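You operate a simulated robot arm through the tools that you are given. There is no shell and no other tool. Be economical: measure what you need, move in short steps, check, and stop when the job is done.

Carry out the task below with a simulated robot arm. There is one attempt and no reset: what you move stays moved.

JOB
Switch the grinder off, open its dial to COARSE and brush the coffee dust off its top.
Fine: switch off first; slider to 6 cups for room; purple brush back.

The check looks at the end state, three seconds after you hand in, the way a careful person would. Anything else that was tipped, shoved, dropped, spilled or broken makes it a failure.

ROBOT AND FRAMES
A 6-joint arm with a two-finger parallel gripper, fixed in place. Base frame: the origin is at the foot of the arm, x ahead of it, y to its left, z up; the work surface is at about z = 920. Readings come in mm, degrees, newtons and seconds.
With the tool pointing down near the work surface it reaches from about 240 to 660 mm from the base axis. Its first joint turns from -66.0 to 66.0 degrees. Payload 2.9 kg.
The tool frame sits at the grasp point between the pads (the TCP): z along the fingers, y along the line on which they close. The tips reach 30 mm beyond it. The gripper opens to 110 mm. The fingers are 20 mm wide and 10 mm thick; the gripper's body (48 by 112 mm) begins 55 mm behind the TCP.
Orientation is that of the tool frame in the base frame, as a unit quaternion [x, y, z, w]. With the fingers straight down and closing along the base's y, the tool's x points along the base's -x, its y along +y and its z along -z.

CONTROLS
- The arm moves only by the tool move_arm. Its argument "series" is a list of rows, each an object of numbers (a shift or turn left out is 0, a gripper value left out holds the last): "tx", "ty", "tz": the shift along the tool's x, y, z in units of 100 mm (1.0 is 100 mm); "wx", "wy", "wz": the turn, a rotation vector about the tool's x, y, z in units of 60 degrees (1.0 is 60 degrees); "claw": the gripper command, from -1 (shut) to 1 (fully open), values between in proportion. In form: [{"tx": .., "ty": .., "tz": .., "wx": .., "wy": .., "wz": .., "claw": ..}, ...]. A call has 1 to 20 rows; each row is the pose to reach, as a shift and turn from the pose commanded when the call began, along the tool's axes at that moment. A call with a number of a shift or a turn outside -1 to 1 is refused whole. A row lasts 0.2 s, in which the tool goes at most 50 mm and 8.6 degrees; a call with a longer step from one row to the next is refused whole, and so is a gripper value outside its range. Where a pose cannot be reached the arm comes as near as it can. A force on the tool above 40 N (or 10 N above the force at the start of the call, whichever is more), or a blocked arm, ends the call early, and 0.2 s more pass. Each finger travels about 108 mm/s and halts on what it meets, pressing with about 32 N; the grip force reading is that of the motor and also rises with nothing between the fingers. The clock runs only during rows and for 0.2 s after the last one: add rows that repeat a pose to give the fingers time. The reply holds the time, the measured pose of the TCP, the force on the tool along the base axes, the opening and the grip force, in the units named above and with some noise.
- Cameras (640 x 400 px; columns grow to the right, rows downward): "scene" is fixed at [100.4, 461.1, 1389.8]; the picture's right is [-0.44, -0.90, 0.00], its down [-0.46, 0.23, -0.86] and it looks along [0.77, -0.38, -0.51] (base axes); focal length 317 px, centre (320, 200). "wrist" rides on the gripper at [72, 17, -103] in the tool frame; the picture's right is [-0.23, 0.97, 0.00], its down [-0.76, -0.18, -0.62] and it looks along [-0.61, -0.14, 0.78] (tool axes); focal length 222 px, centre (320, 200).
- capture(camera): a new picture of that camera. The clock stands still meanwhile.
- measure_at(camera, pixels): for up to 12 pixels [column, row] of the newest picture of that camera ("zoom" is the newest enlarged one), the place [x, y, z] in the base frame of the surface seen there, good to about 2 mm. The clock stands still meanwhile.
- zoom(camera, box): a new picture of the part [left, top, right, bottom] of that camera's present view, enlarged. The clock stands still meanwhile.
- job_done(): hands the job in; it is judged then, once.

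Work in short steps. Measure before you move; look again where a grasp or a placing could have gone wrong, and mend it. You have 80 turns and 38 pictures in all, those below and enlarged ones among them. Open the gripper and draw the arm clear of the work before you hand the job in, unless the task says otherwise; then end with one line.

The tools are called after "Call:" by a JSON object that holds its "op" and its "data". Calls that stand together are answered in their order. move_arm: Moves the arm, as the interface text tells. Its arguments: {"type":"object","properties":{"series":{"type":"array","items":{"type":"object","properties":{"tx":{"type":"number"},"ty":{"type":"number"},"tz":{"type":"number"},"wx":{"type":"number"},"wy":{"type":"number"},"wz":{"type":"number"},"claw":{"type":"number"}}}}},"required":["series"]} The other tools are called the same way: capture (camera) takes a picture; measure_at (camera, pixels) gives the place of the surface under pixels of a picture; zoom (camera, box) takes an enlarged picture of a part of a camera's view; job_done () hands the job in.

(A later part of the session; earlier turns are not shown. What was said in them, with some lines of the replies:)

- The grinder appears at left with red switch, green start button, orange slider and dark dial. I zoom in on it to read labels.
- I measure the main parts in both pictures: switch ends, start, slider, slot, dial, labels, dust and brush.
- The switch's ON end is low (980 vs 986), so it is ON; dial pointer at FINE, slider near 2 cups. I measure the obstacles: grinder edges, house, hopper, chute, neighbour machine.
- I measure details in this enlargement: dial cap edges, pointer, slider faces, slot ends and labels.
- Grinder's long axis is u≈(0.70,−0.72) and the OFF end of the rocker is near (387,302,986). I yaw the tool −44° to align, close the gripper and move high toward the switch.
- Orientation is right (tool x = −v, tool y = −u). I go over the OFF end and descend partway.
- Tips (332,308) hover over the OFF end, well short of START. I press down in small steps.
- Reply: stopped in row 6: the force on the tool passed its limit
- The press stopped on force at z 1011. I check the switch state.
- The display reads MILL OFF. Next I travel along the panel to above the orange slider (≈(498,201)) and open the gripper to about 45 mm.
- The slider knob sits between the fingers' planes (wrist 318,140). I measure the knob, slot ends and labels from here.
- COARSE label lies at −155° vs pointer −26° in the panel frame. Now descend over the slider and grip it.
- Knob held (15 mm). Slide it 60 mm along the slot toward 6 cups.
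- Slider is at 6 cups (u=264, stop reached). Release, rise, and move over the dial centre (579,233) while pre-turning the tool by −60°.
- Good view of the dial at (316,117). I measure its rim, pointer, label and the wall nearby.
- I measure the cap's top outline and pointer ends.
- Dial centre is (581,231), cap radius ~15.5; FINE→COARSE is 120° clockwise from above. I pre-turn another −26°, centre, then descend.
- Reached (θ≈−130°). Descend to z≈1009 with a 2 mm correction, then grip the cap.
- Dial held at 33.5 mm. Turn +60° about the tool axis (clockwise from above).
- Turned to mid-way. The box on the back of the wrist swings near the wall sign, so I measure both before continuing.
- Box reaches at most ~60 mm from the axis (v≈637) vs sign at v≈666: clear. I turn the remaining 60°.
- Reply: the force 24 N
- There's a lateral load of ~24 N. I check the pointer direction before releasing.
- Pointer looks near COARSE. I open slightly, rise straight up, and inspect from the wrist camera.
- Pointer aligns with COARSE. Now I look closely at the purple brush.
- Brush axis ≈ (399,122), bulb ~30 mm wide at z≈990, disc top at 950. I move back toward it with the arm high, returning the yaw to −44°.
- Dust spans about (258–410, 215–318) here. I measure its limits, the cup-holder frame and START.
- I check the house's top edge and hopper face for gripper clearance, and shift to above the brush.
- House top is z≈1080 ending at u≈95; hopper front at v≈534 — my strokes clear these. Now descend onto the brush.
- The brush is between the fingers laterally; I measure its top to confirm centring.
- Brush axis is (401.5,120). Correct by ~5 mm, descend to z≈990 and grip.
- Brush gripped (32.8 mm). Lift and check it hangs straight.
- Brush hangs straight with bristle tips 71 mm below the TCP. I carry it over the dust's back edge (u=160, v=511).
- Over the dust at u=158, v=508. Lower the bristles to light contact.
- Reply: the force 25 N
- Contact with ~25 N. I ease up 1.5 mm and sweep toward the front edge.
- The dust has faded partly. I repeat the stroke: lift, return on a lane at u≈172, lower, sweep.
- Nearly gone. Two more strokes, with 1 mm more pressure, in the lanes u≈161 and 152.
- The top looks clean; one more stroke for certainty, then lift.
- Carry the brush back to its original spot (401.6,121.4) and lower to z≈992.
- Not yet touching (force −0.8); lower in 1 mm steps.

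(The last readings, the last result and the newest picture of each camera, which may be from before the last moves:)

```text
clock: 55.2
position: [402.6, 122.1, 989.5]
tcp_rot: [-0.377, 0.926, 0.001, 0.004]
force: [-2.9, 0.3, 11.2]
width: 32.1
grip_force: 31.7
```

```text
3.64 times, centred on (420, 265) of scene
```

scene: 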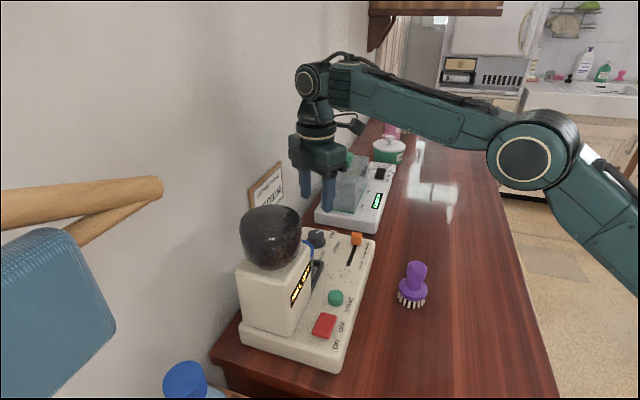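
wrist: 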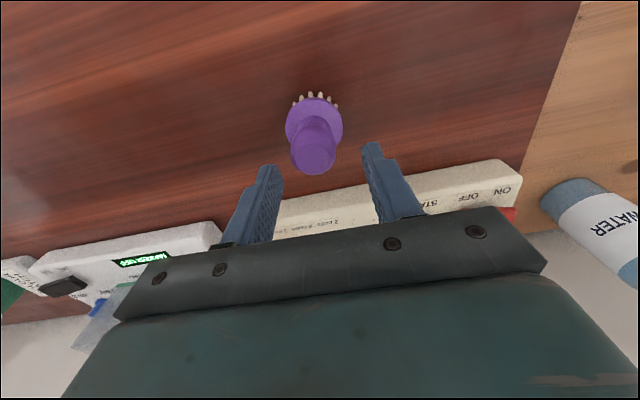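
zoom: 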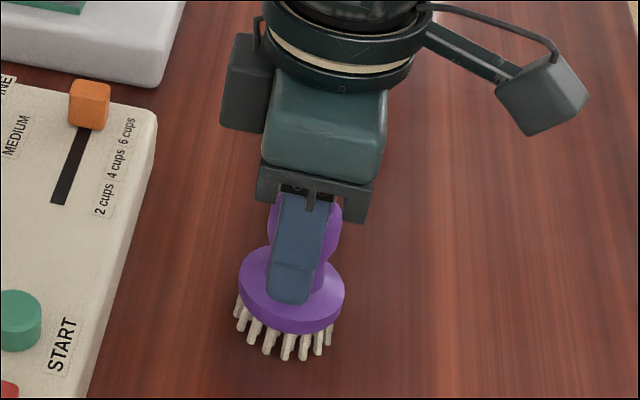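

The brush touches the table (11 N) in its old place, upright. Release gently and rise straight up.

Call:
{"op": "move_arm", "data": {"series": [{"claw": -0.3}, {"claw": -0.1}, {"claw": 0.0}, {"claw": 0.0}, {"tz": -0.2, "claw": 0.0}, {"tz": -0.5, "claw": 0.0}, {"tz": -0.95, "claw": 0.0}]}}

Call:
{"op": "move_arm", "data": {"series": [{"tz": -0.4}, {"tz": -0.8}, {"tz": -1.0, "tx": 0.3}, {"tz": -1.0, "tx": 0.7}, {"tz": -1.0, "tx": 0.8}]}}

Call:
{"op": "capture", "data": {"camera": "scene"}}

Call:
{"op": "zoom", "data": {"camera": "scene", "box": [230, 220, 450, 360]}}

```text
clock: 56.8
position: [401.7, 122.9, 1084.8]
tcp_rot: [-0.377, 0.926, 0.001, 0.002]
force: [-0.2, 0.2, 0.0]
width: 55.1
grip_force: 0.1
```

```text
clock: 58.0
position: [344.1, 65.5, 1181.2]
tcp_rot: [-0.378, 0.926, 0.001, 0.003]
force: [-0.2, 0.6, 1.0]
width: 54.9
grip_force: 0.1
```

```text
9 pictures are left
```

scene: 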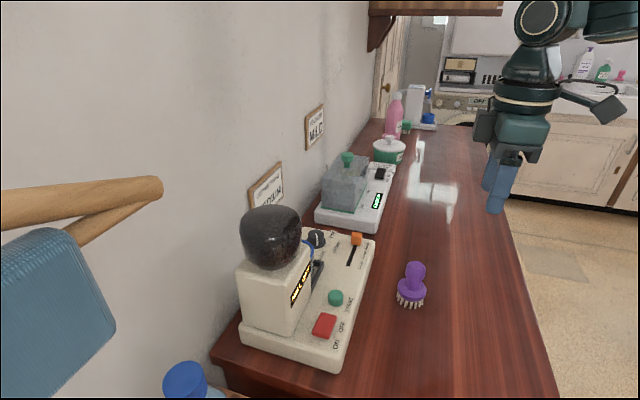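

```text
2.86 times, centred on (340, 290) of scene
```

zoom: 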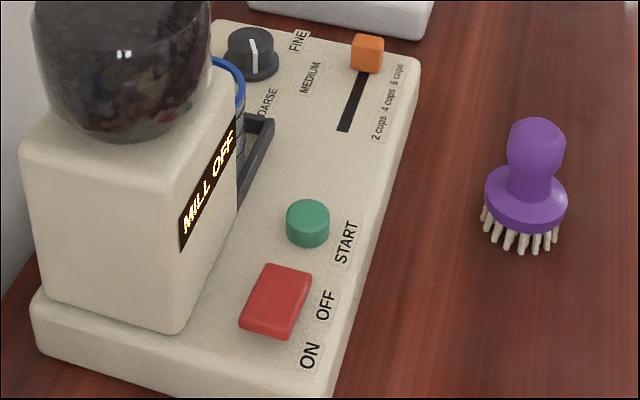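

All is in place: MILL OFF, dial at COARSE, slider at 6 cups, top clean and brush upright at its spot. The gripper is open and the arm is clear, so I hand in.

Call:
{"op": "job_done", "data": {}}

```text
The job is handed in.
```

I switched the grinder off first (its display reads MILL OFF), moved the slider to 6 cups, set the dial to COARSE and brushed the dust off the top; the purple brush is back standing where it was.
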